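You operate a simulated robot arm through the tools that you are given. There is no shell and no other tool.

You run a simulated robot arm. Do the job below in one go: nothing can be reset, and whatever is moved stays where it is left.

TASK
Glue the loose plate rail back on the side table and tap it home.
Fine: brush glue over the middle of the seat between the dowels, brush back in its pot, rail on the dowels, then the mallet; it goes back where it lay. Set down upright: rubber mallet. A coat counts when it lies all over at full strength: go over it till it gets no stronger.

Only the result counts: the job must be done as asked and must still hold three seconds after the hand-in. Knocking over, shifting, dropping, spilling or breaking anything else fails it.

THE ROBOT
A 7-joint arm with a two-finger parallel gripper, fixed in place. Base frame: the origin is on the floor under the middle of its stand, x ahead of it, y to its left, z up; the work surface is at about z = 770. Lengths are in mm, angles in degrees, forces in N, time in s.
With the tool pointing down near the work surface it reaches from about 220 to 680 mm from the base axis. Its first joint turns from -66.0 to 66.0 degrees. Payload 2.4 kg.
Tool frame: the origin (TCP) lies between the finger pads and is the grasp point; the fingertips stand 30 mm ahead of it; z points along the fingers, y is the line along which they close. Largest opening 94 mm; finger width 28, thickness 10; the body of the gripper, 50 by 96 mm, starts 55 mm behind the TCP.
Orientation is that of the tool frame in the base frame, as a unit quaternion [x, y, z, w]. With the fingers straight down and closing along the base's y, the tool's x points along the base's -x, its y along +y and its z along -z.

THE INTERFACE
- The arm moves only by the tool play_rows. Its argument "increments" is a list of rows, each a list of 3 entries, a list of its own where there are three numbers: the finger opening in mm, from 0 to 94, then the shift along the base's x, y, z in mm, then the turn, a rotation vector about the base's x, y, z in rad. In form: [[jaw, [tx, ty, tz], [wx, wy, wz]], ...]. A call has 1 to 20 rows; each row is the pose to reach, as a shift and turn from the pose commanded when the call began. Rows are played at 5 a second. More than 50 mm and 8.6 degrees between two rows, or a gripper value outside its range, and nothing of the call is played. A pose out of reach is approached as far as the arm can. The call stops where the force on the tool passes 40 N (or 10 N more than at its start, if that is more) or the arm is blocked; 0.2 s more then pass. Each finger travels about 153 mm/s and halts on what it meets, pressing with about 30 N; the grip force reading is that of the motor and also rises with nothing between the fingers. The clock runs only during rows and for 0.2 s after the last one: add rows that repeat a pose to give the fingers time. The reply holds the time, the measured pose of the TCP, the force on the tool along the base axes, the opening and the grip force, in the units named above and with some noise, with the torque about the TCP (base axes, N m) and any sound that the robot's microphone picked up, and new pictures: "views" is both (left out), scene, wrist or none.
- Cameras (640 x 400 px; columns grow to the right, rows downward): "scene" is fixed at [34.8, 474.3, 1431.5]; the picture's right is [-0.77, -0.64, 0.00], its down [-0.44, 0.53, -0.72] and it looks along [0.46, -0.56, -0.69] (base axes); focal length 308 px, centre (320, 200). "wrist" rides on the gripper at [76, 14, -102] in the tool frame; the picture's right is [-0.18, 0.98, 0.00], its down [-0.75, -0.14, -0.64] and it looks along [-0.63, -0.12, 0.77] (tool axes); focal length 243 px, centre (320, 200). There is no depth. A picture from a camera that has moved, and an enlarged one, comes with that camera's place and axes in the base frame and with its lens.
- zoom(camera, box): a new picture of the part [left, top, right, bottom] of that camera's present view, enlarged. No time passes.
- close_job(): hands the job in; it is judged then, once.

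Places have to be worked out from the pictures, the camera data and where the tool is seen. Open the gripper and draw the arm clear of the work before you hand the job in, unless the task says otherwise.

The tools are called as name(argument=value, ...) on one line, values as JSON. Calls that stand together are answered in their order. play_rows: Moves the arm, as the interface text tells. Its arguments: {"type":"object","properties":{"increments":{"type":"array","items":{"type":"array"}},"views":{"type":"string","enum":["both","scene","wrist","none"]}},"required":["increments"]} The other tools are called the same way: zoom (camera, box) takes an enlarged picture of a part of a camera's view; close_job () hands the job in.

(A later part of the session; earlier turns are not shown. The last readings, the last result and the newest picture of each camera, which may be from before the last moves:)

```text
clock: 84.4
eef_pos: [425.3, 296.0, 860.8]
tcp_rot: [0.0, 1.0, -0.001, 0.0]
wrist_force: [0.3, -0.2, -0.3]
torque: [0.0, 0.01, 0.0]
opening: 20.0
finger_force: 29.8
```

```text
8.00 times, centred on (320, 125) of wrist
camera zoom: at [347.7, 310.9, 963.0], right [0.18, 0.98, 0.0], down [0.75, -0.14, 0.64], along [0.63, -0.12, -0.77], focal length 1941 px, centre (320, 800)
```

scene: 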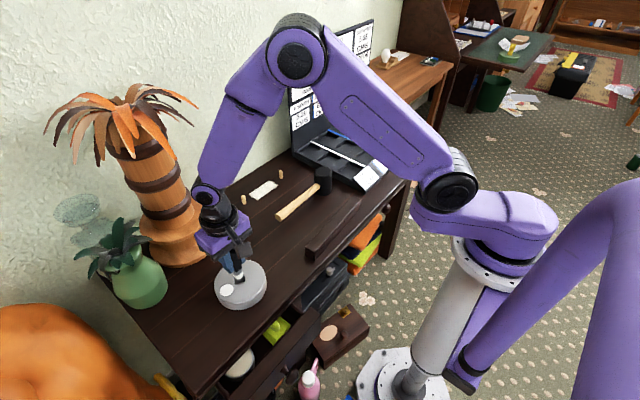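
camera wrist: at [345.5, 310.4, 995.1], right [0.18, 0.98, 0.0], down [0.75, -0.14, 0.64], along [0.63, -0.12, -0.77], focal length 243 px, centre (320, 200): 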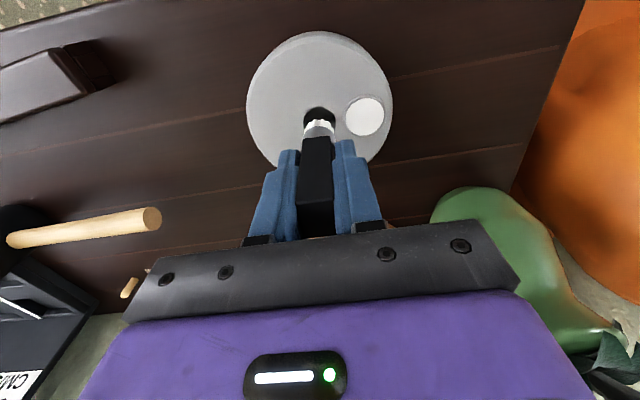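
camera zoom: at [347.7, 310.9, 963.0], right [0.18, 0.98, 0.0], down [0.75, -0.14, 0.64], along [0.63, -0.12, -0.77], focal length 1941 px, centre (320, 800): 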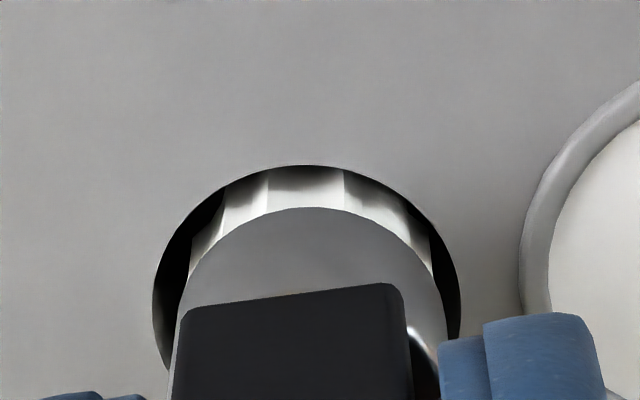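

Forces are near zero with the ferrule entering. I continue lowering step by step.

play_rows(increments=[[10, [0, 0, -4], [0, 0, 0]], [10, [0, 0, -8], [0, 0, 0]], [10, [0, 0, -8], [0, 0, 0]]], views="none")

zoom(camera="scene", box=[226, 260, 258, 285])

zoom(camera="wrist", box=[280, 100, 360, 150])

```text
clock: 85.2
eef_pos: [425.2, 295.5, 852.3]
tcp_rot: [0.0, 1.0, 0.0, 0.0]
wrist_force: [0.2, -0.5, -0.3]
torque: [0.02, 0.02, 0.0]
opening: 20.3
finger_force: 30.0
```

```text
16.00 times, centred on (242, 272) of scene
camera zoom: at [34.8, 474.3, 1431.5], right [-0.77, -0.64, 0.0], down [-0.44, 0.53, -0.72], along [0.46, -0.56, -0.69], focal length 4923 px, centre (1568, -960)
```

zoom: 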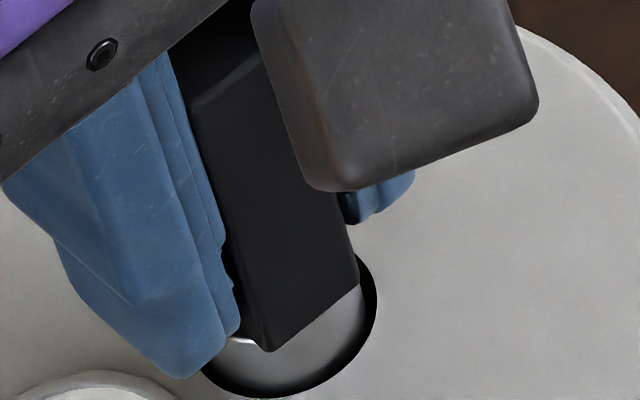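

```text
8.00 times, centred on (320, 125) of wrist
camera zoom: at [347.6, 310.8, 955.0], right [0.18, 0.98, 0.0], down [0.75, -0.14, 0.64], along [0.63, -0.12, -0.77], focal length 1941 px, centre (320, 800)
```

zoom: 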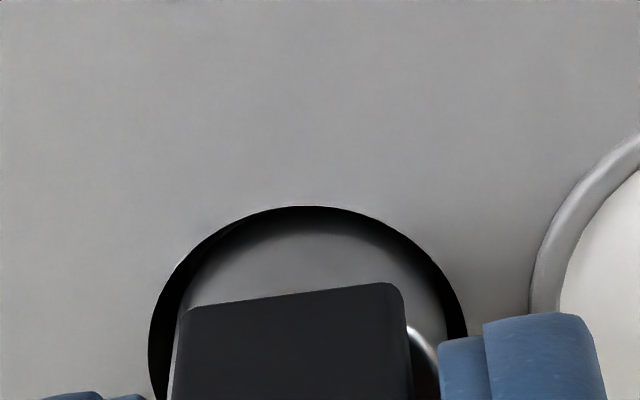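

Still free. I continue with smaller steps until the brush touches bottom.

play_rows(increments=[[10, [0, 0, -2], [0, 0, 0]], [10, [0, 0, -4], [0, 0, 0]], [10, [0, 0, -4], [0, 0, 0]]], views="none")

```text
clock: 86.0
eef_pos: [424.1, 295.9, 848.1]
tcp_rot: [0.0, 1.0, -0.001, 0.0]
wrist_force: [1.2, 0.3, -1.0]
torque: [0.0, -0.04, 0.0]
opening: 19.8
finger_force: 29.7
```

play_rows(increments=[[10, [0, 0, -1], [0, 0, 0]], [10, [0, 0, -2], [0, 0, 0]], [10, [0, 0, -2], [0, 0, 0]]], views="wrist")

zoom(camera="wrist", box=[270, 100, 366, 160])

zoom(camera="scene", box=[216, 250, 264, 290])

```text
clock: 86.8
eef_pos: [424.7, 295.1, 846.2]
tcp_rot: [-0.001, 1.0, 0.0, -0.001]
wrist_force: [0.6, 0.6, 0.7]
torque: [0.01, -0.01, 0.0]
opening: 19.8
finger_force: 29.8
camera wrist: at [347.5, 310.7, 948.9], right [0.18, 0.98, 0.0], down [0.75, -0.14, 0.64], along [0.63, -0.12, -0.77], focal length 243 px, centre (320, 200)
```

wrist: 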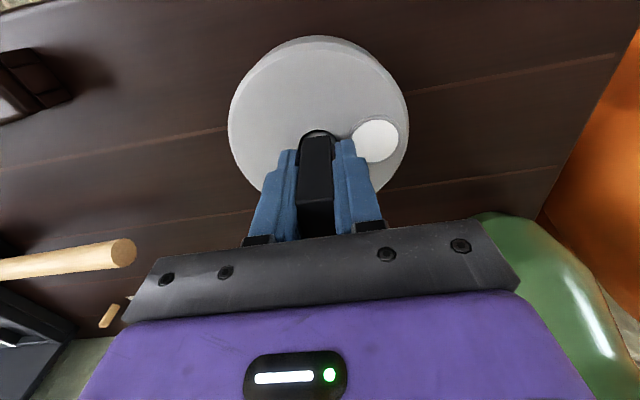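

```text
6.67 times, centred on (318, 130) of wrist
camera zoom: at [347.5, 310.7, 948.9], right [0.18, 0.98, 0.0], down [0.75, -0.14, 0.64], along [0.63, -0.12, -0.77], focal length 1618 px, centre (333, 667)
```

zoom: 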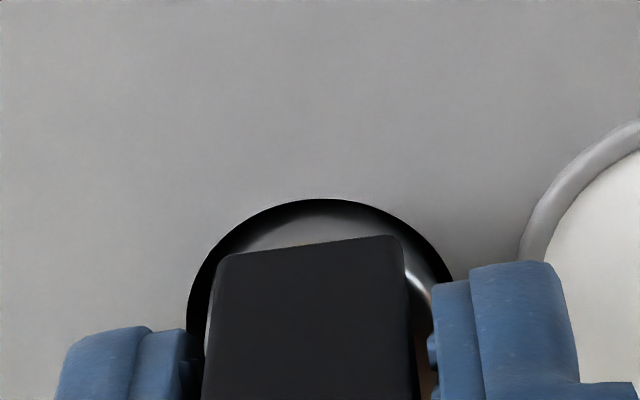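

```text
10.00 times, centred on (240, 270) of scene
camera zoom: at [34.8, 474.3, 1431.5], right [-0.77, -0.64, 0.0], down [-0.44, 0.53, -0.72], along [0.46, -0.56, -0.69], focal length 3077 px, centre (1120, -500)
```

zoom: 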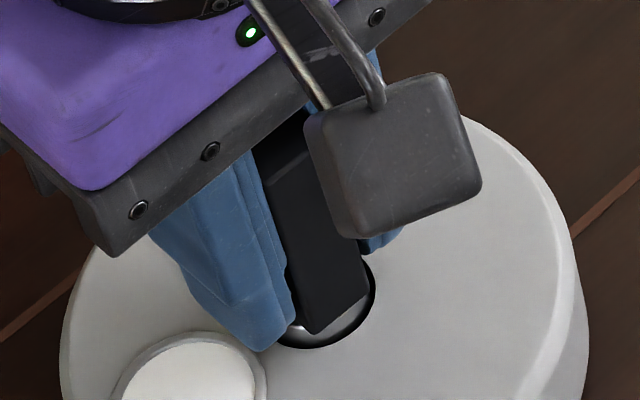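

No contact at commanded 846.5; I go on a millimetre or so at a time.

play_rows(increments=[[10, [0, 0, -0.8], [0, 0, 0]], [10, [0, 0, -1.6], [0, 0, 0]], [10, [0, 0, -1.6], [0, 0, 0]]], views="none")

```text
clock: 87.6
eef_pos: [425.4, 294.6, 845.1]
tcp_rot: [0.0, 1.0, 0.001, 0.001]
wrist_force: [2.1, -3.1, 20.9]
torque: [-0.05, 1.07, -0.04]
opening: 20.0
finger_force: 29.8
heard: snap
```

A "snap" was heard with 21 N and an odd torque. I look at everything closely before doing anything more.

zoom(camera="scene", box=[200, 220, 290, 320])

zoom(camera="wrist", box=[220, 80, 420, 220])

zoom(camera="scene", box=[226, 260, 258, 285])

zoom(camera="scene", box=[0, 0, 640, 400])

```text
4.00 times, centred on (245, 270) of scene
camera zoom: at [34.6, 474.1, 1431.6], right [-0.77, -0.64, 0.0], down [-0.44, 0.53, -0.72], along [0.46, -0.56, -0.69], focal length 1231 px, centre (620, -80)
```

zoom: 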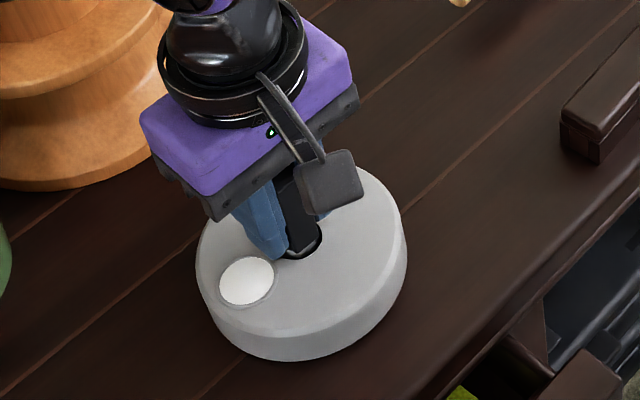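

```text
2.86 times, centred on (320, 150) of wrist
camera zoom: at [348.3, 310.4, 948.1], right [0.19, 0.98, 0.0], down [0.75, -0.14, 0.64], along [0.63, -0.12, -0.77], focal length 693 px, centre (320, 343)
```

zoom: 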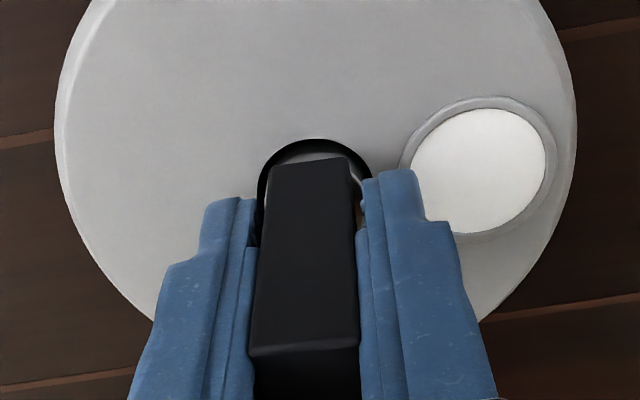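

```text
16.00 times, centred on (242, 272) of scene
camera zoom: at [34.6, 474.1, 1431.6], right [-0.77, -0.64, 0.0], down [-0.44, 0.53, -0.72], along [0.46, -0.56, -0.69], focal length 4923 px, centre (1568, -960)
```

zoom: 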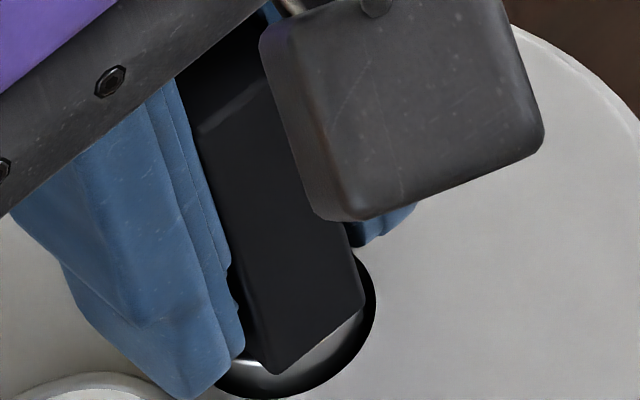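

```text
1.00 times, centred on (320, 200) of scene (not enlarged: the box is as wide or as high as the picture)
camera zoom: at [34.6, 474.1, 1431.6], right [-0.77, -0.64, 0.0], down [-0.44, 0.53, -0.72], along [0.46, -0.56, -0.69], focal length 308 px, centre (320, 200)
```

zoom: 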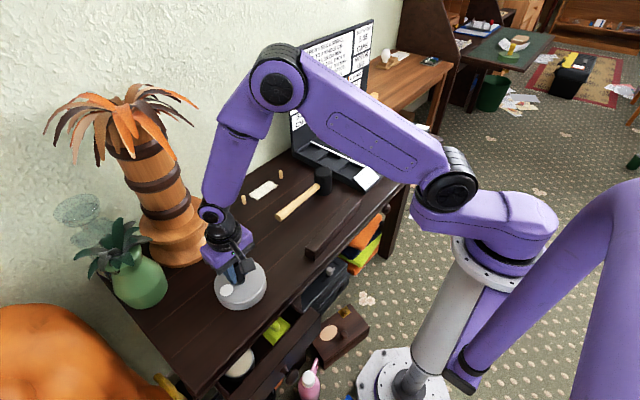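

Nothing looks broken; the brush seems to have clicked into its pot socket. I release it gently and rise straight up, then look.

play_rows(increments=[[24, [0, 0, 0.3], [0, 0, 0]], [34, [0, 0, 0.3], [0, 0, 0]], [46, [0, 0, 0.3], [0, 0, 0]], [46, [0, 0, 0.3], [0, 0, 0]]], views="none")

zoom(camera="scene", box=[200, 230, 280, 310])

zoom(camera="wrist", box=[220, 80, 420, 220])

```text
clock: 88.6
eef_pos: [424.2, 295.1, 843.7]
tcp_rot: [0.001, 1.0, -0.001, 0.001]
wrist_force: [-0.7, 0.1, -0.2]
torque: [0.01, -0.03, 0.0]
opening: 46.1
finger_force: 0.1
```

```text
5.00 times, centred on (240, 270) of scene
camera zoom: at [34.8, 474.3, 1431.5], right [-0.77, -0.64, 0.0], down [-0.44, 0.53, -0.72], along [0.46, -0.56, -0.69], focal length 1538 px, centre (720, -150)
```

zoom: 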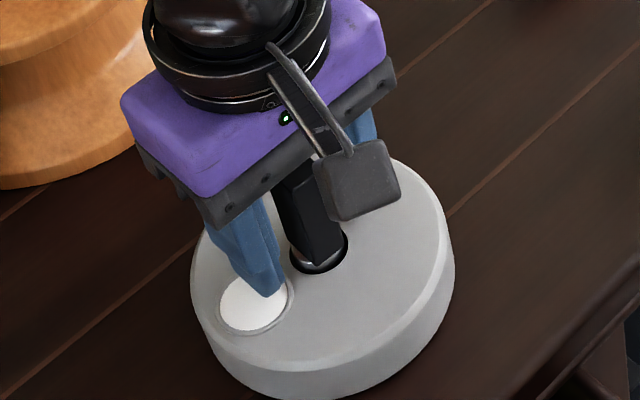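

```text
2.86 times, centred on (320, 150) of wrist
camera zoom: at [347.5, 310.7, 947.4], right [0.18, 0.98, 0.0], down [0.75, -0.14, 0.64], along [0.63, -0.12, -0.77], focal length 693 px, centre (320, 343)
```

zoom: 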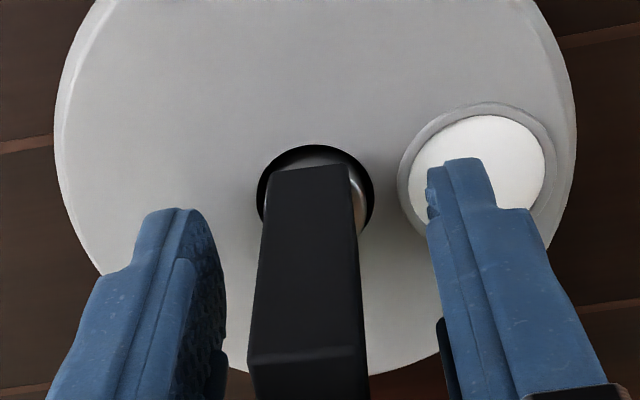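

The brush stands in its pot. I rise clear and then travel to above the rail, turning the gripper about -85.6° in yaw so that it closes across the rail.

play_rows(increments=[[50, [0, 0, 35], [0, 0, 0]], [60, [0, 0, 75], [0, 0, 0]], [60, [0, 0, 110], [0, 0, 0]], [60, [-5.7, -26.2, 110], [0, 0, -0.1358]], [60, [-11.5, -52.4, 110], [0, 0, -0.2716]], [60, [-17.2, -78.6, 110], [0, 0, -0.4075]], [60, [-22.9, -104.8, 110], [0, 0, -0.5433]], [60, [-28.6, -131, 110], [0, 0, -0.6791]], [60, [-34.4, -157.1, 110], [0, 0, -0.8149]], [60, [-40.1, -183.3, 110], [0, 0, -0.9507]], [60, [-45.8, -209.5, 110], [0, 0, -1.0865]], [60, [-51.5, -235.7, 110], [0, 0, -1.2224]], [60, [-57.3, -261.9, 110], [0, 0, -1.3582]], [60, [-63, -288.1, 105], [0, 0, -1.494]], [60, [-63, -288.1, 105], [0, 0, -1.494]]], views="both")

zoom(camera="scene", box=[200, 230, 280, 310])

```text
clock: 91.8
eef_pos: [361.6, 8.5, 951.1]
tcp_rot: [0.679, 0.734, 0.0, 0.0]
wrist_force: [0.0, -0.5, 0.0]
torque: [0.01, 0.0, 0.04]
opening: 60.1
finger_force: 0.1
camera wrist: at [369.0, 85.7, 1053.6], right [0.99, -0.11, 0.0], down [-0.08, -0.76, 0.64], along [-0.07, -0.64, -0.77], focal length 243 px, centre (320, 200)
```

scene: 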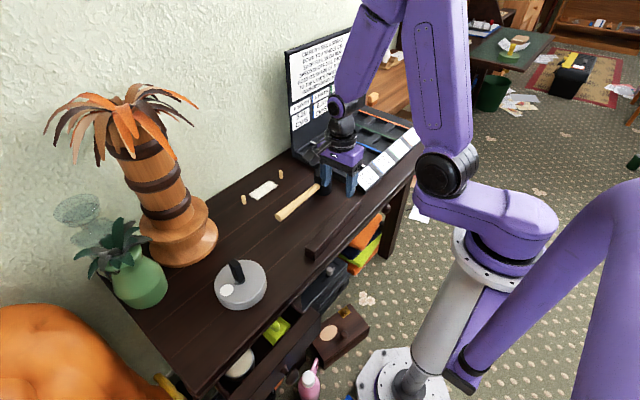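
wrist: 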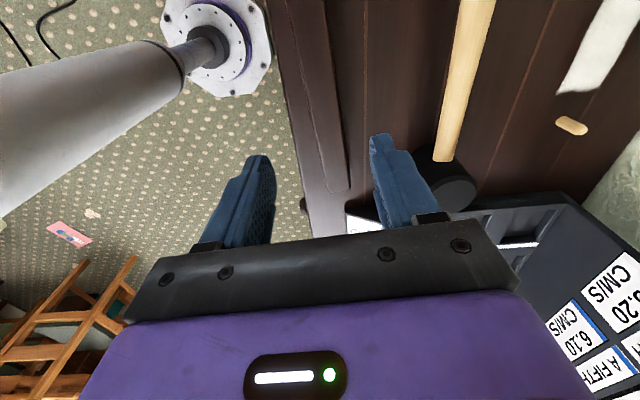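

```text
5.00 times, centred on (240, 270) of scene
camera zoom: at [34.8, 474.3, 1431.5], right [-0.77, -0.64, 0.0], down [-0.44, 0.53, -0.72], along [0.46, -0.56, -0.69], focal length 1538 px, centre (720, -150)
```

zoom: 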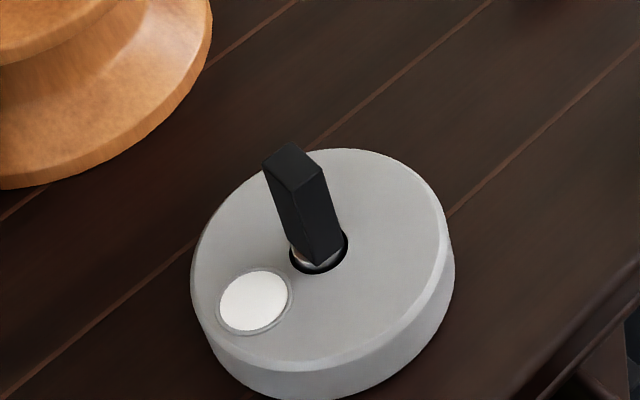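

The brush stands properly in the pot. Now I measure the rail from this new viewpoint.

zoom(camera="wrist", box=[230, 100, 390, 200])

zoom(camera="wrist", box=[240, 0, 400, 100])

zoom(camera="scene", box=[300, 180, 380, 260])

```text
4.00 times, centred on (310, 150) of wrist
camera zoom: at [369.0, 85.7, 1053.6], right [0.99, -0.11, 0.0], down [-0.08, -0.76, 0.64], along [-0.07, -0.64, -0.77], focal length 970 px, centre (360, 400)
```

zoom: 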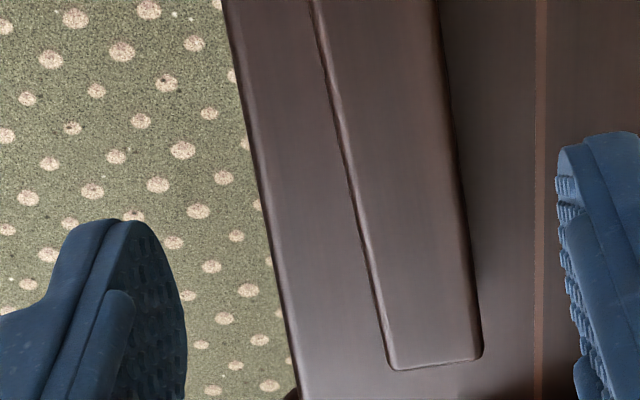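

```text
4.00 times, centred on (320, 50) of wrist
camera zoom: at [369.0, 85.7, 1053.6], right [0.99, -0.11, 0.0], down [-0.08, -0.76, 0.64], along [-0.07, -0.64, -0.77], focal length 970 px, centre (320, 800)
```

zoom: 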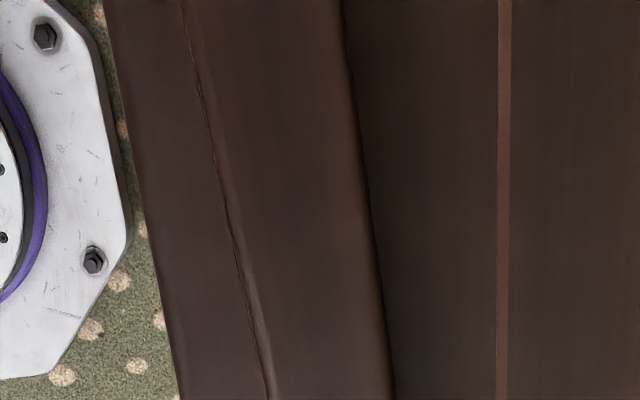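

```text
5.00 times, centred on (340, 220) of scene
camera zoom: at [34.8, 474.3, 1431.5], right [-0.77, -0.64, 0.0], down [-0.44, 0.53, -0.72], along [0.46, -0.56, -0.69], focal length 1538 px, centre (220, 100)
```

zoom: 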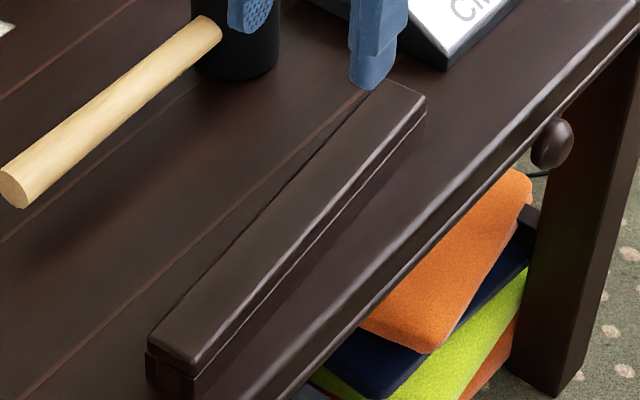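

The rail's -y end is at y≈-107, its axis near x≈364 at y=8, with yaw ≈4.1–4.4°. I descend over its middle with the jaws 60 mm open, to TCP z≈808.

play_rows(increments=[[60, [1.5, 1, -30], [0, 0, 0]], [60, [1.5, 1, -70], [0, 0, 0]], [60, [1.5, 1, -105], [0, 0, 0]], [60, [1.5, 1, -125], [0, 0, 0]], [60, [1.5, 1, -125], [0, 0, 0]]], views="wrist")

zoom(camera="scene", box=[300, 180, 380, 260])

zoom(camera="wrist", box=[200, 80, 440, 230])

```text
clock: 93.0
eef_pos: [362.5, 8.3, 825.4]
tcp_rot: [0.68, 0.733, 0.0, 0.0]
wrist_force: [-0.1, 0.5, 1.1]
torque: [-0.02, -0.02, 0.0]
opening: 60.0
finger_force: 0.1
camera wrist: at [370.2, 86.1, 927.6], right [0.99, -0.11, 0.0], down [-0.08, -0.76, 0.64], along [-0.07, -0.64, -0.77], focal length 243 px, centre (320, 200)
```

wrist: 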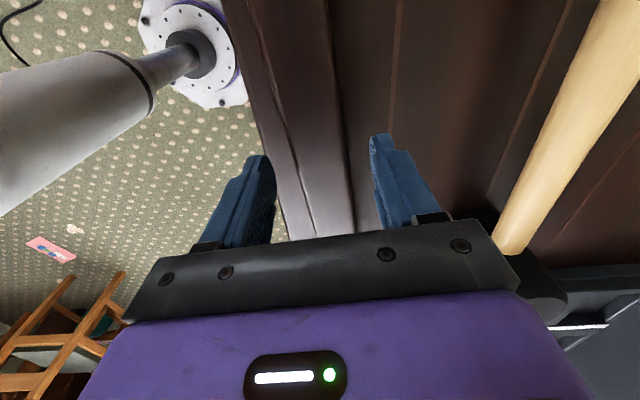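

```text
5.00 times, centred on (340, 220) of scene
camera zoom: at [34.8, 474.3, 1431.5], right [-0.77, -0.64, 0.0], down [-0.44, 0.53, -0.72], along [0.46, -0.56, -0.69], focal length 1538 px, centre (220, 100)
```

zoom: 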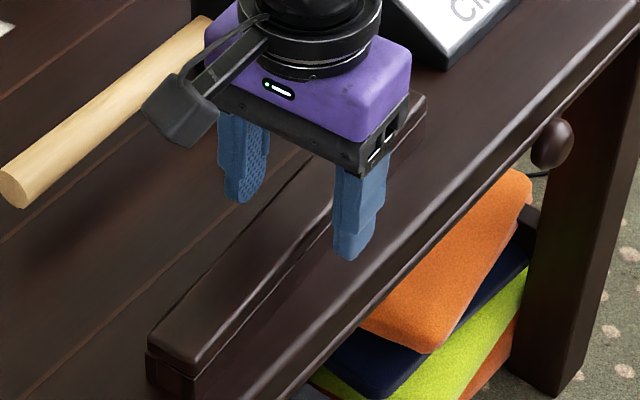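

```text
2.67 times, centred on (320, 155) of wrist
camera zoom: at [370.2, 86.1, 927.6], right [0.99, -0.11, 0.0], down [-0.08, -0.76, 0.64], along [-0.07, -0.64, -0.77], focal length 647 px, centre (320, 320)
```

zoom: 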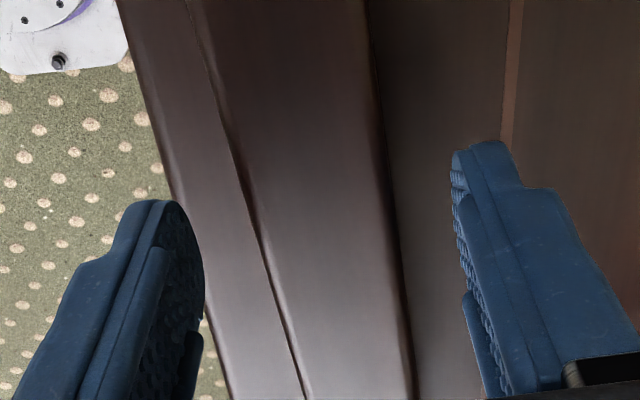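

The rail is centred between the fingers. I descend the last 17 mm and close.

play_rows(increments=[[60, [0, 0, -9], [0, 0, 0]], [60, [0, 0, -17], [0, 0, 0]], [45, [0, 0, -17], [0, 0, 0]], [35, [0, 0, -17], [0, 0, 0]], [26, [0, 0, -17], [0, 0, 0]], [20, [0, 0, -17], [0, 0, 0]], [20, [0, 0, -17], [0, 0, 0]], [20, [0, 0, -17], [0, 0, 0]]], views="wrist")

zoom(camera="scene", box=[300, 180, 380, 260])

```text
clock: 94.8
eef_pos: [362.3, 7.4, 808.9]
tcp_rot: [0.679, 0.734, -0.001, 0.0]
wrist_force: [-0.7, -0.3, 0.7]
torque: [0.03, 0.0, 0.02]
opening: 35.5
finger_force: 30.0
camera wrist: at [370.2, 86.3, 911.2], right [0.99, -0.11, 0.0], down [-0.08, -0.76, 0.64], along [-0.07, -0.64, -0.77], focal length 243 px, centre (320, 200)
```

wrist: 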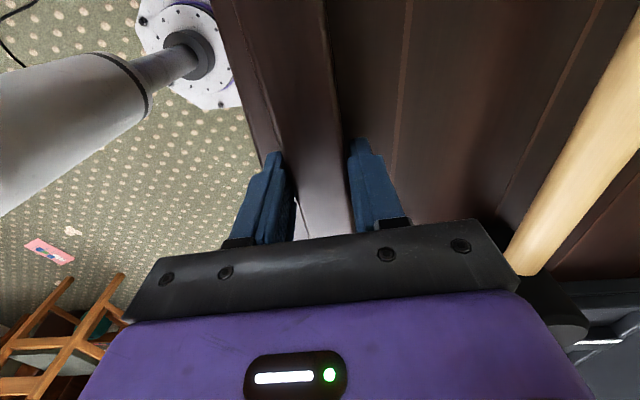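

```text
5.00 times, centred on (340, 220) of scene
camera zoom: at [34.8, 474.3, 1431.5], right [-0.77, -0.64, 0.0], down [-0.44, 0.53, -0.72], along [0.46, -0.56, -0.69], focal length 1538 px, centre (220, 100)
```

zoom: 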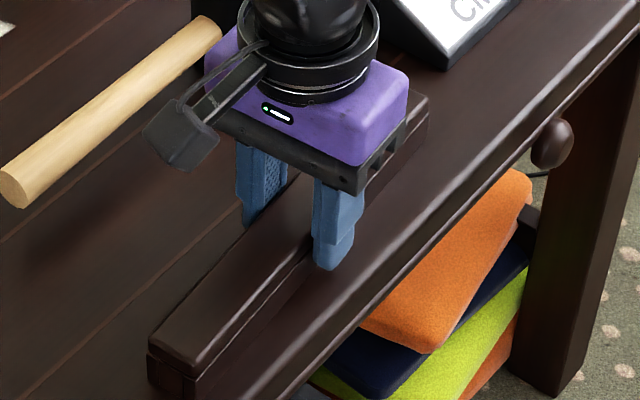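

Gripped at 35.5 mm. I lift the rail straight up and check that it hangs level.

play_rows(increments=[[20, [0, 0, 10], [0, 0, 0]], [20, [0, 0, 30], [0, 0, 0]], [20, [0, 0, 65], [0, 0, 0]], [20, [0, 0, 100], [0, 0, 0]], [20, [0, 0, 112], [0, 0, -0.077]], [20, [0, 0, 112], [0, 0, -0.077]]], views="both")

zoom(camera="scene", box=[280, 130, 400, 250])

zoom(camera="wrist", box=[200, 60, 440, 210])

```text
clock: 96.2
eef_pos: [363.5, 8.4, 920.7]
tcp_rot: [0.708, 0.706, 0.0, -0.001]
wrist_force: [0.2, -0.5, -1.5]
torque: [-0.02, 0.03, -0.03]
opening: 35.2
finger_force: 29.8
camera wrist: at [376.3, 85.8, 1022.8], right [0.98, -0.19, 0.0], down [-0.14, -0.75, 0.64], along [-0.12, -0.63, -0.77], focal length 243 px, centre (320, 200)
```

scene: 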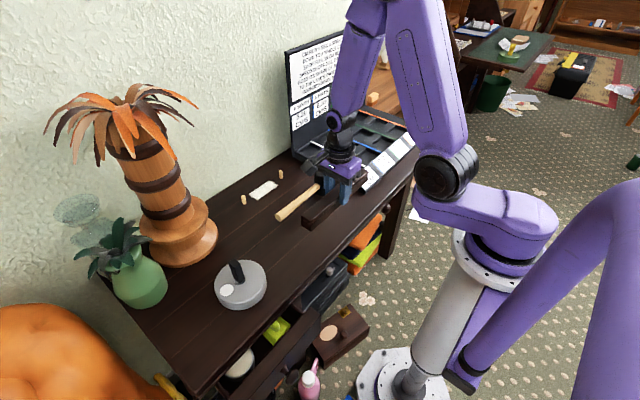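
wrist: 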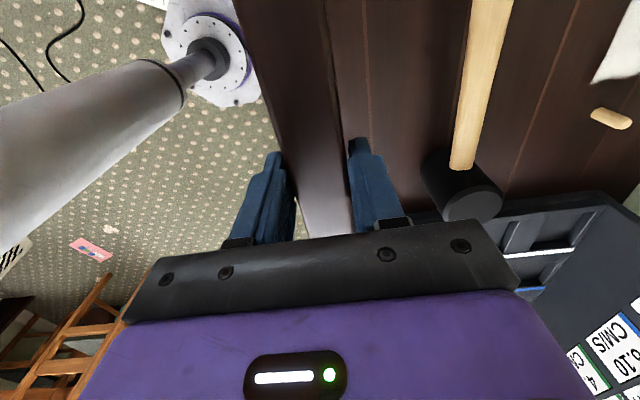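

```text
3.33 times, centred on (340, 190) of scene
camera zoom: at [34.8, 474.3, 1431.5], right [-0.77, -0.64, 0.0], down [-0.44, 0.53, -0.72], along [0.46, -0.56, -0.69], focal length 1026 px, centre (253, 233)
```

zoom: 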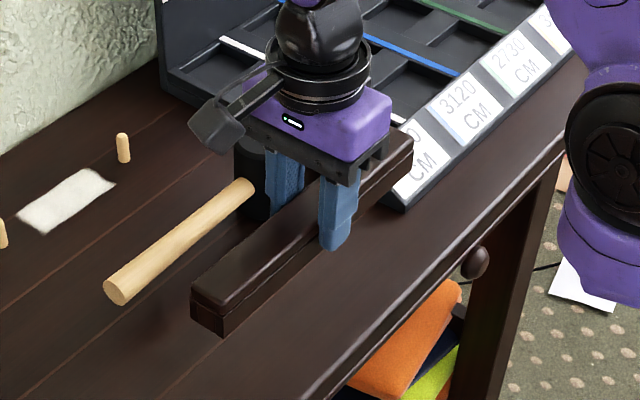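

```text
2.67 times, centred on (320, 135) of wrist
camera zoom: at [376.3, 85.8, 1022.8], right [0.98, -0.19, 0.0], down [-0.14, -0.75, 0.64], along [-0.12, -0.63, -0.77], focal length 647 px, centre (320, 373)
```

zoom: 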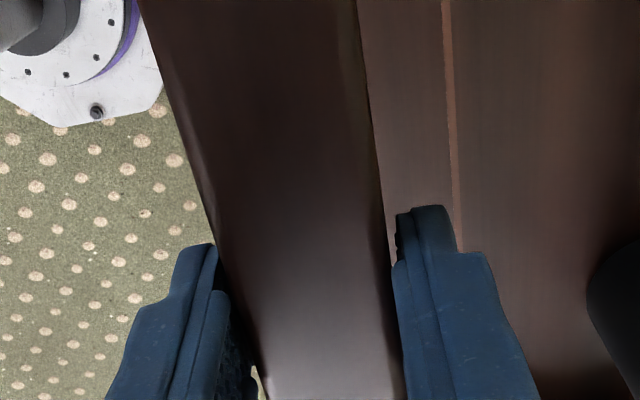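

The rail is held level. I carry it over the seat to about (642,21), keeping it well above the mallet and dowels.

play_rows(increments=[[20, [30, 2, 0], [0, 0, 0]], [20, [70, 4, 0], [0, 0, 0]], [20, [110, 6, 0], [0, 0, 0]], [20, [150, 8, 0], [0, 0, 0]], [20, [190, 10, 0], [0, 0, 0]], [20, [230, 12, 0], [0, 0, 0]], [20, [260, 13, 0], [0, 0, 0]], [20, [278.5, 13, 0], [0, 0, 0]], [20, [278.5, 13, -30], [0, 0, 0]], [20, [278.5, 13, -58], [0, 0, 0]], [20, [278.5, 13, -58], [0, 0, 0]]], views="both")

zoom(camera="scene", box=[210, 130, 320, 210])

```text
clock: 98.6
eef_pos: [643.0, 23.1, 861.9]
tcp_rot: [0.707, 0.707, 0.0, 0.0]
wrist_force: [0.0, 0.1, -1.3]
torque: [0.02, -0.02, 0.02]
opening: 35.3
finger_force: 29.8
camera wrist: at [655.5, 98.4, 964.5], right [0.98, -0.18, 0.0], down [-0.14, -0.75, 0.64], along [-0.12, -0.63, -0.77], focal length 243 px, centre (320, 200)
```

scene: 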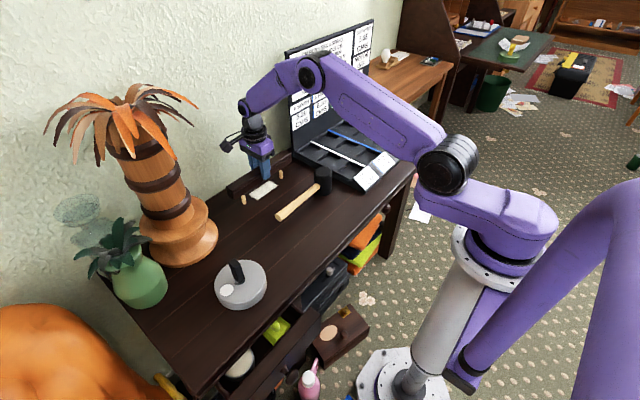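
wrist: 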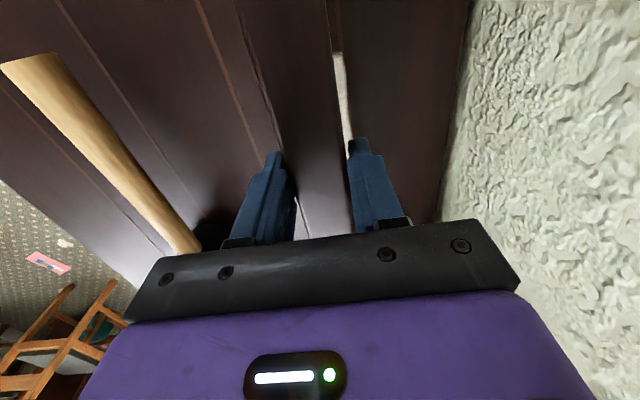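

```text
5.00 times, centred on (265, 170) of scene
camera zoom: at [34.8, 474.3, 1431.5], right [-0.77, -0.64, 0.0], down [-0.44, 0.53, -0.72], along [0.46, -0.56, -0.69], focal length 1538 px, centre (595, 350)
```

zoom: 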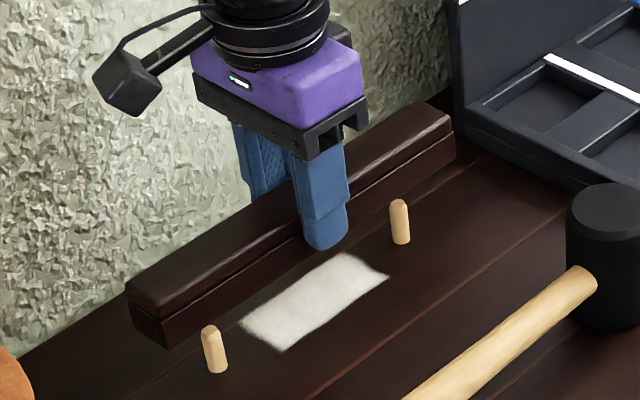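

I zoom in on both rail ends and the dowels to measure their relative alignment.

zoom(camera="scene", box=[222, 180, 262, 210])

zoom(camera="scene", box=[262, 145, 302, 185])

zoom(camera="scene", box=[234, 160, 290, 210])

```text
13.33 times, centred on (242, 195) of scene
camera zoom: at [34.8, 474.3, 1431.5], right [-0.77, -0.64, 0.0], down [-0.44, 0.53, -0.72], along [0.46, -0.56, -0.69], focal length 4103 px, centre (1360, 267)
```

zoom: 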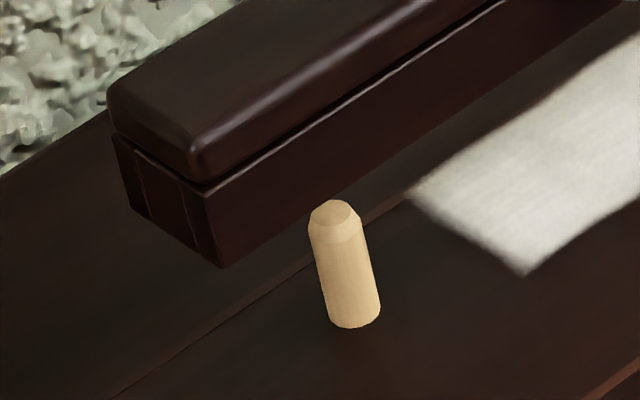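

```text
10.00 times, centred on (282, 165) of scene
camera zoom: at [34.8, 474.3, 1431.5], right [-0.77, -0.64, 0.0], down [-0.44, 0.53, -0.72], along [0.46, -0.56, -0.69], focal length 3077 px, centre (700, 550)
```

zoom: 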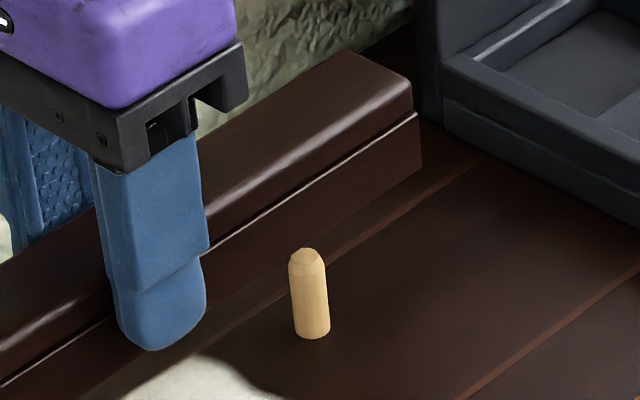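

```text
8.00 times, centred on (262, 185) of scene
camera zoom: at [34.8, 474.3, 1431.5], right [-0.77, -0.64, 0.0], down [-0.44, 0.53, -0.72], along [0.46, -0.56, -0.69], focal length 2462 px, centre (784, 320)
```

zoom: 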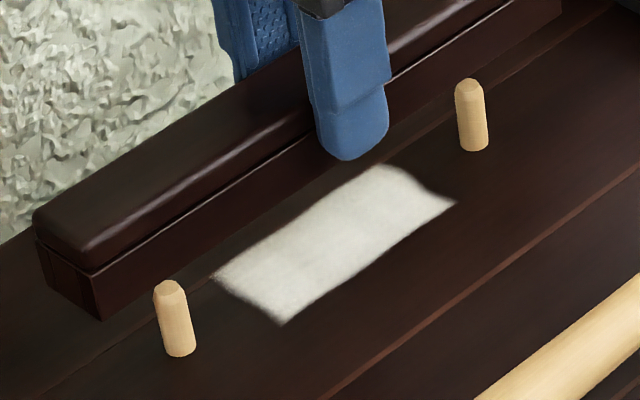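

In the scene view the rail is centred on the dowels within about 1 mm (needs roughly +0.6 mm in y and +0.2° yaw). I apply that and lower to just above the dowel tips.

play_rows(increments=[[20, [0, 0.6, -6], [0, 0, 0.004]], [20, [0, 0.6, -12], [0, 0, 0.004]], [20, [0, 0.6, -16], [0, 0, 0.004]], [20, [0, 0.6, -16], [0, 0, 0.004]]], views="none")

zoom(camera="scene", box=[222, 180, 262, 210])

zoom(camera="scene", box=[262, 150, 302, 185])

```text
clock: 99.6
eef_pos: [643.2, 22.0, 846.5]
tcp_rot: [0.706, 0.708, -0.001, -0.001]
wrist_force: [0.2, 0.4, -1.0]
torque: [0.02, 0.02, -0.03]
opening: 31.7
finger_force: 30.1
```

```text
13.33 times, centred on (242, 195) of scene
camera zoom: at [34.8, 474.3, 1431.5], right [-0.77, -0.64, 0.0], down [-0.44, 0.53, -0.72], along [0.46, -0.56, -0.69], focal length 4103 px, centre (1360, 267)
```

zoom: 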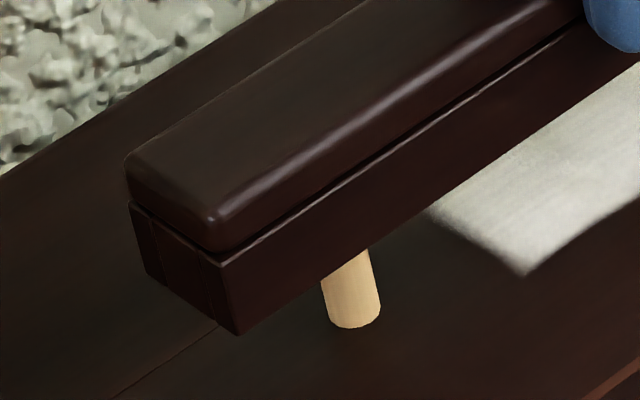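

```text
11.43 times, centred on (282, 168) of scene
camera zoom: at [34.8, 474.3, 1431.5], right [-0.77, -0.64, 0.0], down [-0.44, 0.53, -0.72], along [0.46, -0.56, -0.69], focal length 3517 px, centre (754, 571)
```

zoom: 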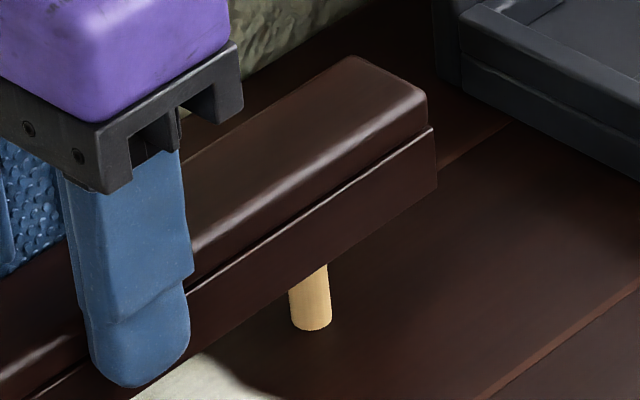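

The opening went from 35.3 to 31.7: the pads slid off the wider base onto the cap, by about a millimetre. The rail still sits level and aligned, so I lower gently, watching the force.

play_rows(increments=[[20, [0, 0, -1], [0, 0, 0]], [20, [0, 0, -2], [0, 0, 0]], [20, [0, 0, -3], [0, 0, 0]], [20, [0, 0, -3], [0, 0, 0]]], views="none")

zoom(camera="scene", box=[210, 140, 306, 210])

```text
clock: 100.6
eef_pos: [641.9, 21.1, 842.0]
tcp_rot: [0.705, 0.709, 0.0, 0.0]
wrist_force: [-0.4, -0.5, -1.3]
torque: [0.01, 0.0, -0.03]
opening: 31.6
finger_force: 29.3
```

```text
5.71 times, centred on (258, 175) of scene
camera zoom: at [34.8, 474.3, 1431.5], right [-0.77, -0.64, 0.0], down [-0.44, 0.53, -0.72], along [0.46, -0.56, -0.69], focal length 1758 px, centre (674, 343)
```

zoom: 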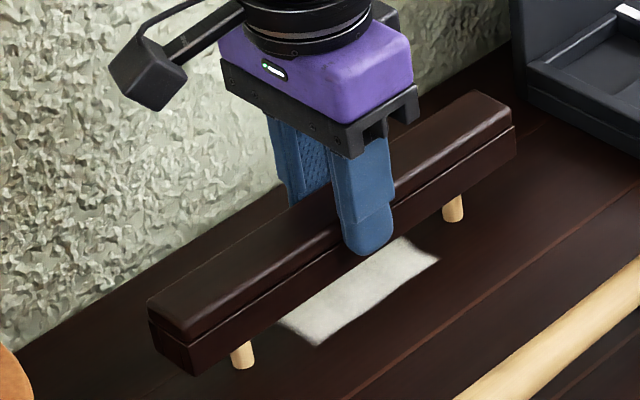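

No contact yet. I keep lowering in 1 mm rows.

play_rows(increments=[[20, [0, 0, -1], [0, 0, 0]], [20, [0, 0, -2], [0, 0, 0]], [20, [0, 0, -2], [0, 0, 0]]], views="none")

zoom(camera="scene", box=[222, 180, 262, 210])

zoom(camera="scene", box=[262, 150, 302, 185])

```text
clock: 101.4
eef_pos: [641.6, 21.6, 840.6]
tcp_rot: [0.706, 0.708, 0.001, -0.001]
wrist_force: [1.0, -0.2, -0.3]
torque: [0.02, -0.06, -0.07]
opening: 31.6
finger_force: 29.9
```

```text
13.33 times, centred on (242, 195) of scene
camera zoom: at [34.8, 474.3, 1431.5], right [-0.77, -0.64, 0.0], down [-0.44, 0.53, -0.72], along [0.46, -0.56, -0.69], focal length 4103 px, centre (1360, 267)
```

zoom: 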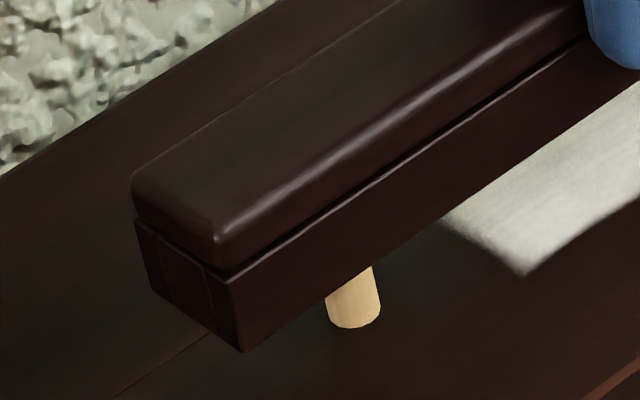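

```text
11.43 times, centred on (282, 168) of scene
camera zoom: at [34.8, 474.3, 1431.5], right [-0.77, -0.64, 0.0], down [-0.44, 0.53, -0.72], along [0.46, -0.56, -0.69], focal length 3517 px, centre (754, 571)
```

zoom: 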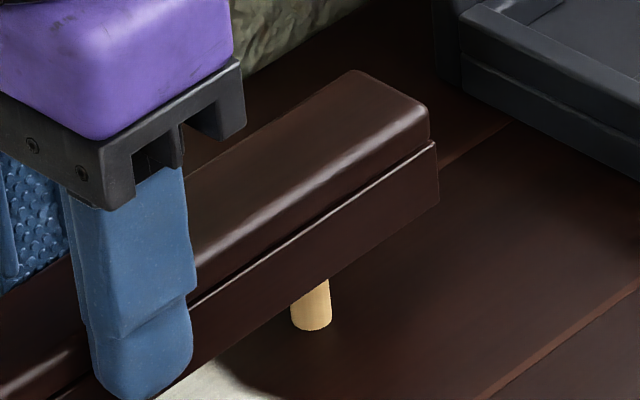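

Rail bottom is near z≈798, i.e. already below the dowel tops, with only about 1 N side force, so the dowels appear to be entering the holes. I continue gently.

play_rows(increments=[[20, [0.3, 0, -1], [0, 0, 0]], [20, [0.3, 0, -2], [0, 0, 0]], [20, [0.3, 0, -3], [0, 0, 0]], [20, [0.3, 0, -3], [0, 0, 0]]], views="none")

```text
clock: 102.4
eef_pos: [642.2, 22.3, 838.4]
tcp_rot: [0.706, 0.709, 0.001, 0.0]
wrist_force: [4.7, 0.8, 0.4]
torque: [0.14, -0.2, -0.34]
opening: 31.4
finger_force: 30.3
```

The +y dowel pushes the rail in +x (Fx 4.7 N, torque -0.34), so I nudge +0.5 mm in x and turn back -0.5°.

play_rows(increments=[[20, [0.25, 0, 0], [0, 0, -0.004]], [20, [0.5, 0, 0], [0, 0, -0.009]], [20, [0.5, 0, 0], [0, 0, -0.009]]], views="none")

```text
clock: 103.2
eef_pos: [642.8, 21.3, 838.4]
tcp_rot: [0.708, 0.706, 0.0, 0.001]
wrist_force: [5.6, -0.7, 1.0]
torque: [-0.19, -0.23, 0.52]
opening: 31.6
finger_force: 29.9
```

Now the -y dowel is the one pushing +x; so the turn should be about halfway and the rail needs to go further in +x.

play_rows(increments=[[20, [0.5, 0, 0], [0, 0, 0.003]], [20, [1.0, 0, 0], [0, 0, 0.005]], [20, [1.0, 0, 0], [0, 0, 0.005]]], views="none")

```text
clock: 104.0
eef_pos: [642.9, 22.4, 837.8]
tcp_rot: [0.708, 0.706, 0.0, -0.001]
wrist_force: [0.7, 0.3, -0.8]
torque: [-0.04, -0.04, -0.09]
opening: 31.7
finger_force: 29.9
```

Forces are nearly zero now. I continue downward.

play_rows(increments=[[20, [0.1, 0, -1], [0, 0, 0]], [20, [0.1, 0, -2], [0, 0, 0]], [20, [0.1, 0, -3], [0, 0, 0]], [20, [0.1, 0, -3], [0, 0, 0]]], views="none")

zoom(camera="scene", box=[222, 180, 262, 210])

zoom(camera="scene", box=[262, 150, 302, 185])

```text
clock: 105.0
eef_pos: [644.1, 21.7, 834.2]
tcp_rot: [0.707, 0.707, 0.001, 0.0]
wrist_force: [0.0, 0.4, -1.7]
torque: [0.03, 0.0, 0.01]
opening: 31.6
finger_force: 29.3
```

```text
13.33 times, centred on (242, 195) of scene
camera zoom: at [34.8, 474.3, 1431.5], right [-0.77, -0.64, 0.0], down [-0.44, 0.53, -0.72], along [0.46, -0.56, -0.69], focal length 4103 px, centre (1360, 267)
```

zoom: 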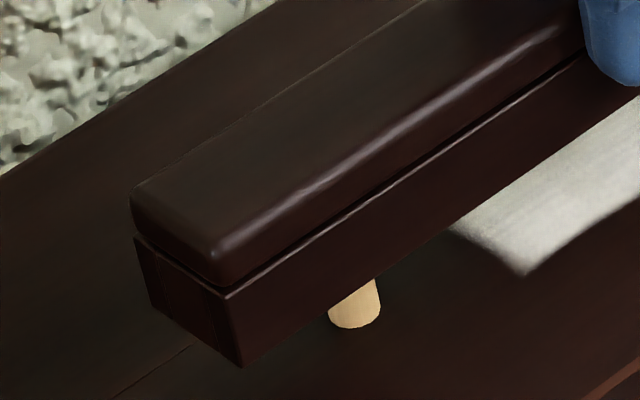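

```text
11.43 times, centred on (282, 168) of scene
camera zoom: at [34.8, 474.3, 1431.5], right [-0.77, -0.64, 0.0], down [-0.44, 0.53, -0.72], along [0.46, -0.56, -0.69], focal length 3517 px, centre (754, 571)
```

zoom: 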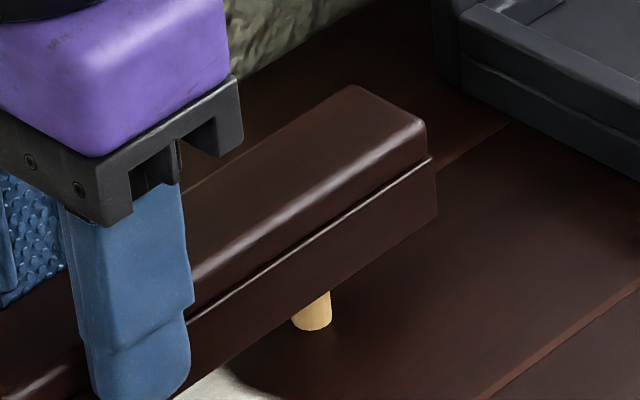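

The rail is sliding down over both dowels with no resistance. I continue lowering.

play_rows(increments=[[20, [0, 0, -1], [0, 0, 0]], [20, [0, 0, -2], [0, 0, 0]], [20, [0, 0, -3], [0, 0, 0]], [20, [0, 0, -4], [0, 0, 0]], [20, [0, 0, -5], [0, 0, 0]], [20, [0, 0, -5], [0, 0, 0]]], views="none")

```text
clock: 106.4
eef_pos: [643.7, 22.4, 830.1]
tcp_rot: [0.707, 0.707, 0.001, 0.0]
wrist_force: [0.5, -0.6, -1.6]
torque: [-0.01, 0.0, -0.01]
opening: 31.7
finger_force: 30.0
```

play_rows(increments=[[20, [0, 0, -1], [0, 0, 0]], [20, [0, 0, -2], [0, 0, 0]], [20, [0, 0, -3], [0, 0, 0]], [20, [0, 0, -4], [0, 0, 0]], [20, [0, 0, -5], [0, 0, 0]], [20, [0, 0, -5], [0, 0, 0]]], views="none")

zoom(camera="scene", box=[210, 140, 306, 210])

```text
clock: 107.8
eef_pos: [644.1, 22.4, 825.2]
tcp_rot: [0.707, 0.707, 0.0, 0.0]
wrist_force: [-0.5, 0.9, -1.5]
torque: [0.02, -0.02, 0.0]
opening: 31.6
finger_force: 30.4
```

```text
5.71 times, centred on (258, 175) of scene
camera zoom: at [34.8, 474.3, 1431.5], right [-0.77, -0.64, 0.0], down [-0.44, 0.53, -0.72], along [0.46, -0.56, -0.69], focal length 1758 px, centre (674, 343)
```

zoom: 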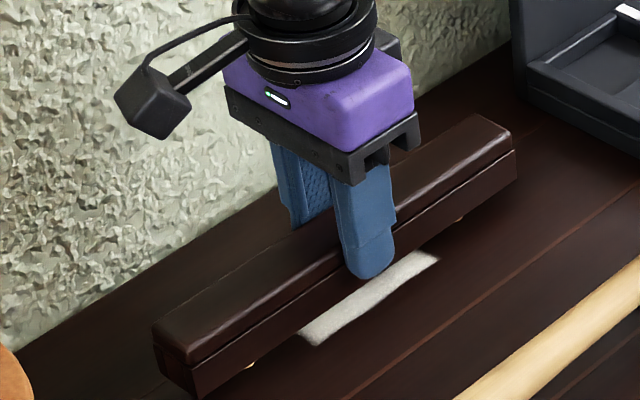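

Still free, rail bottom at about z≈785. I continue down slowly and watch for the stiff part.

play_rows(increments=[[20, [0, 0, -1], [0, 0, 0]], [20, [0, 0, -2], [0, 0, 0]], [20, [0, 0, -3], [0, 0, 0]], [20, [0, 0, -4], [0, 0, 0]], [20, [0, 0, -4], [0, 0, 0]]], views="none")

zoom(camera="scene", box=[222, 180, 262, 210])

zoom(camera="scene", box=[262, 150, 302, 185])

```text
clock: 109.0
eef_pos: [643.8, 22.8, 820.9]
tcp_rot: [0.707, 0.707, 0.0, 0.0]
wrist_force: [-2.1, 0.3, 5.1]
torque: [0.1, 0.04, 0.02]
opening: 31.5
finger_force: 29.9
```

```text
13.33 times, centred on (242, 195) of scene
camera zoom: at [34.7, 474.3, 1431.5], right [-0.77, -0.64, 0.0], down [-0.44, 0.53, -0.72], along [0.46, -0.56, -0.69], focal length 4103 px, centre (1360, 267)
```

zoom: 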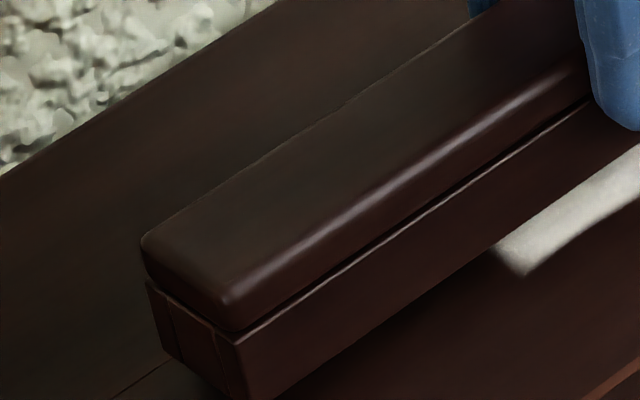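

```text
11.43 times, centred on (282, 168) of scene
camera zoom: at [34.7, 474.3, 1431.5], right [-0.77, -0.64, 0.0], down [-0.44, 0.53, -0.72], along [0.46, -0.56, -0.69], focal length 3517 px, centre (754, 571)
```

zoom: 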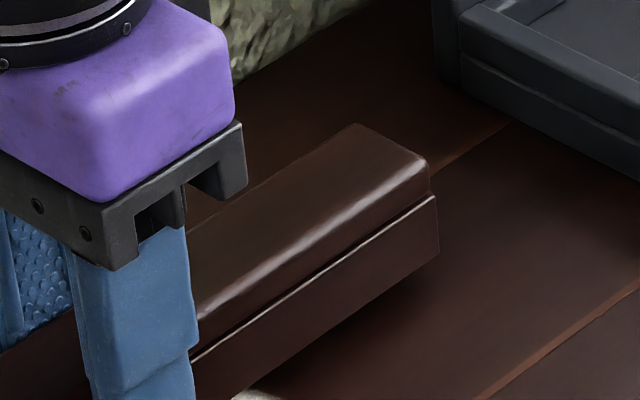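

Resistance begins at commanded z≈821 (about 6.6 N). I press slightly more to see whether it is the stop for hand pressure.

play_rows(increments=[[20, [0, 0, -0.5], [0, 0, 0]], [20, [0, 0, -1], [0, 0, 0]], [20, [0, 0, -1], [0, 0, 0]]], views="none")

```text
clock: 109.8
eef_pos: [644.0, 21.4, 820.8]
tcp_rot: [0.707, 0.707, 0.001, 0.001]
wrist_force: [-2.7, 0.6, 12.5]
torque: [0.07, 0.0, 0.01]
opening: 31.7
finger_force: 29.7
```

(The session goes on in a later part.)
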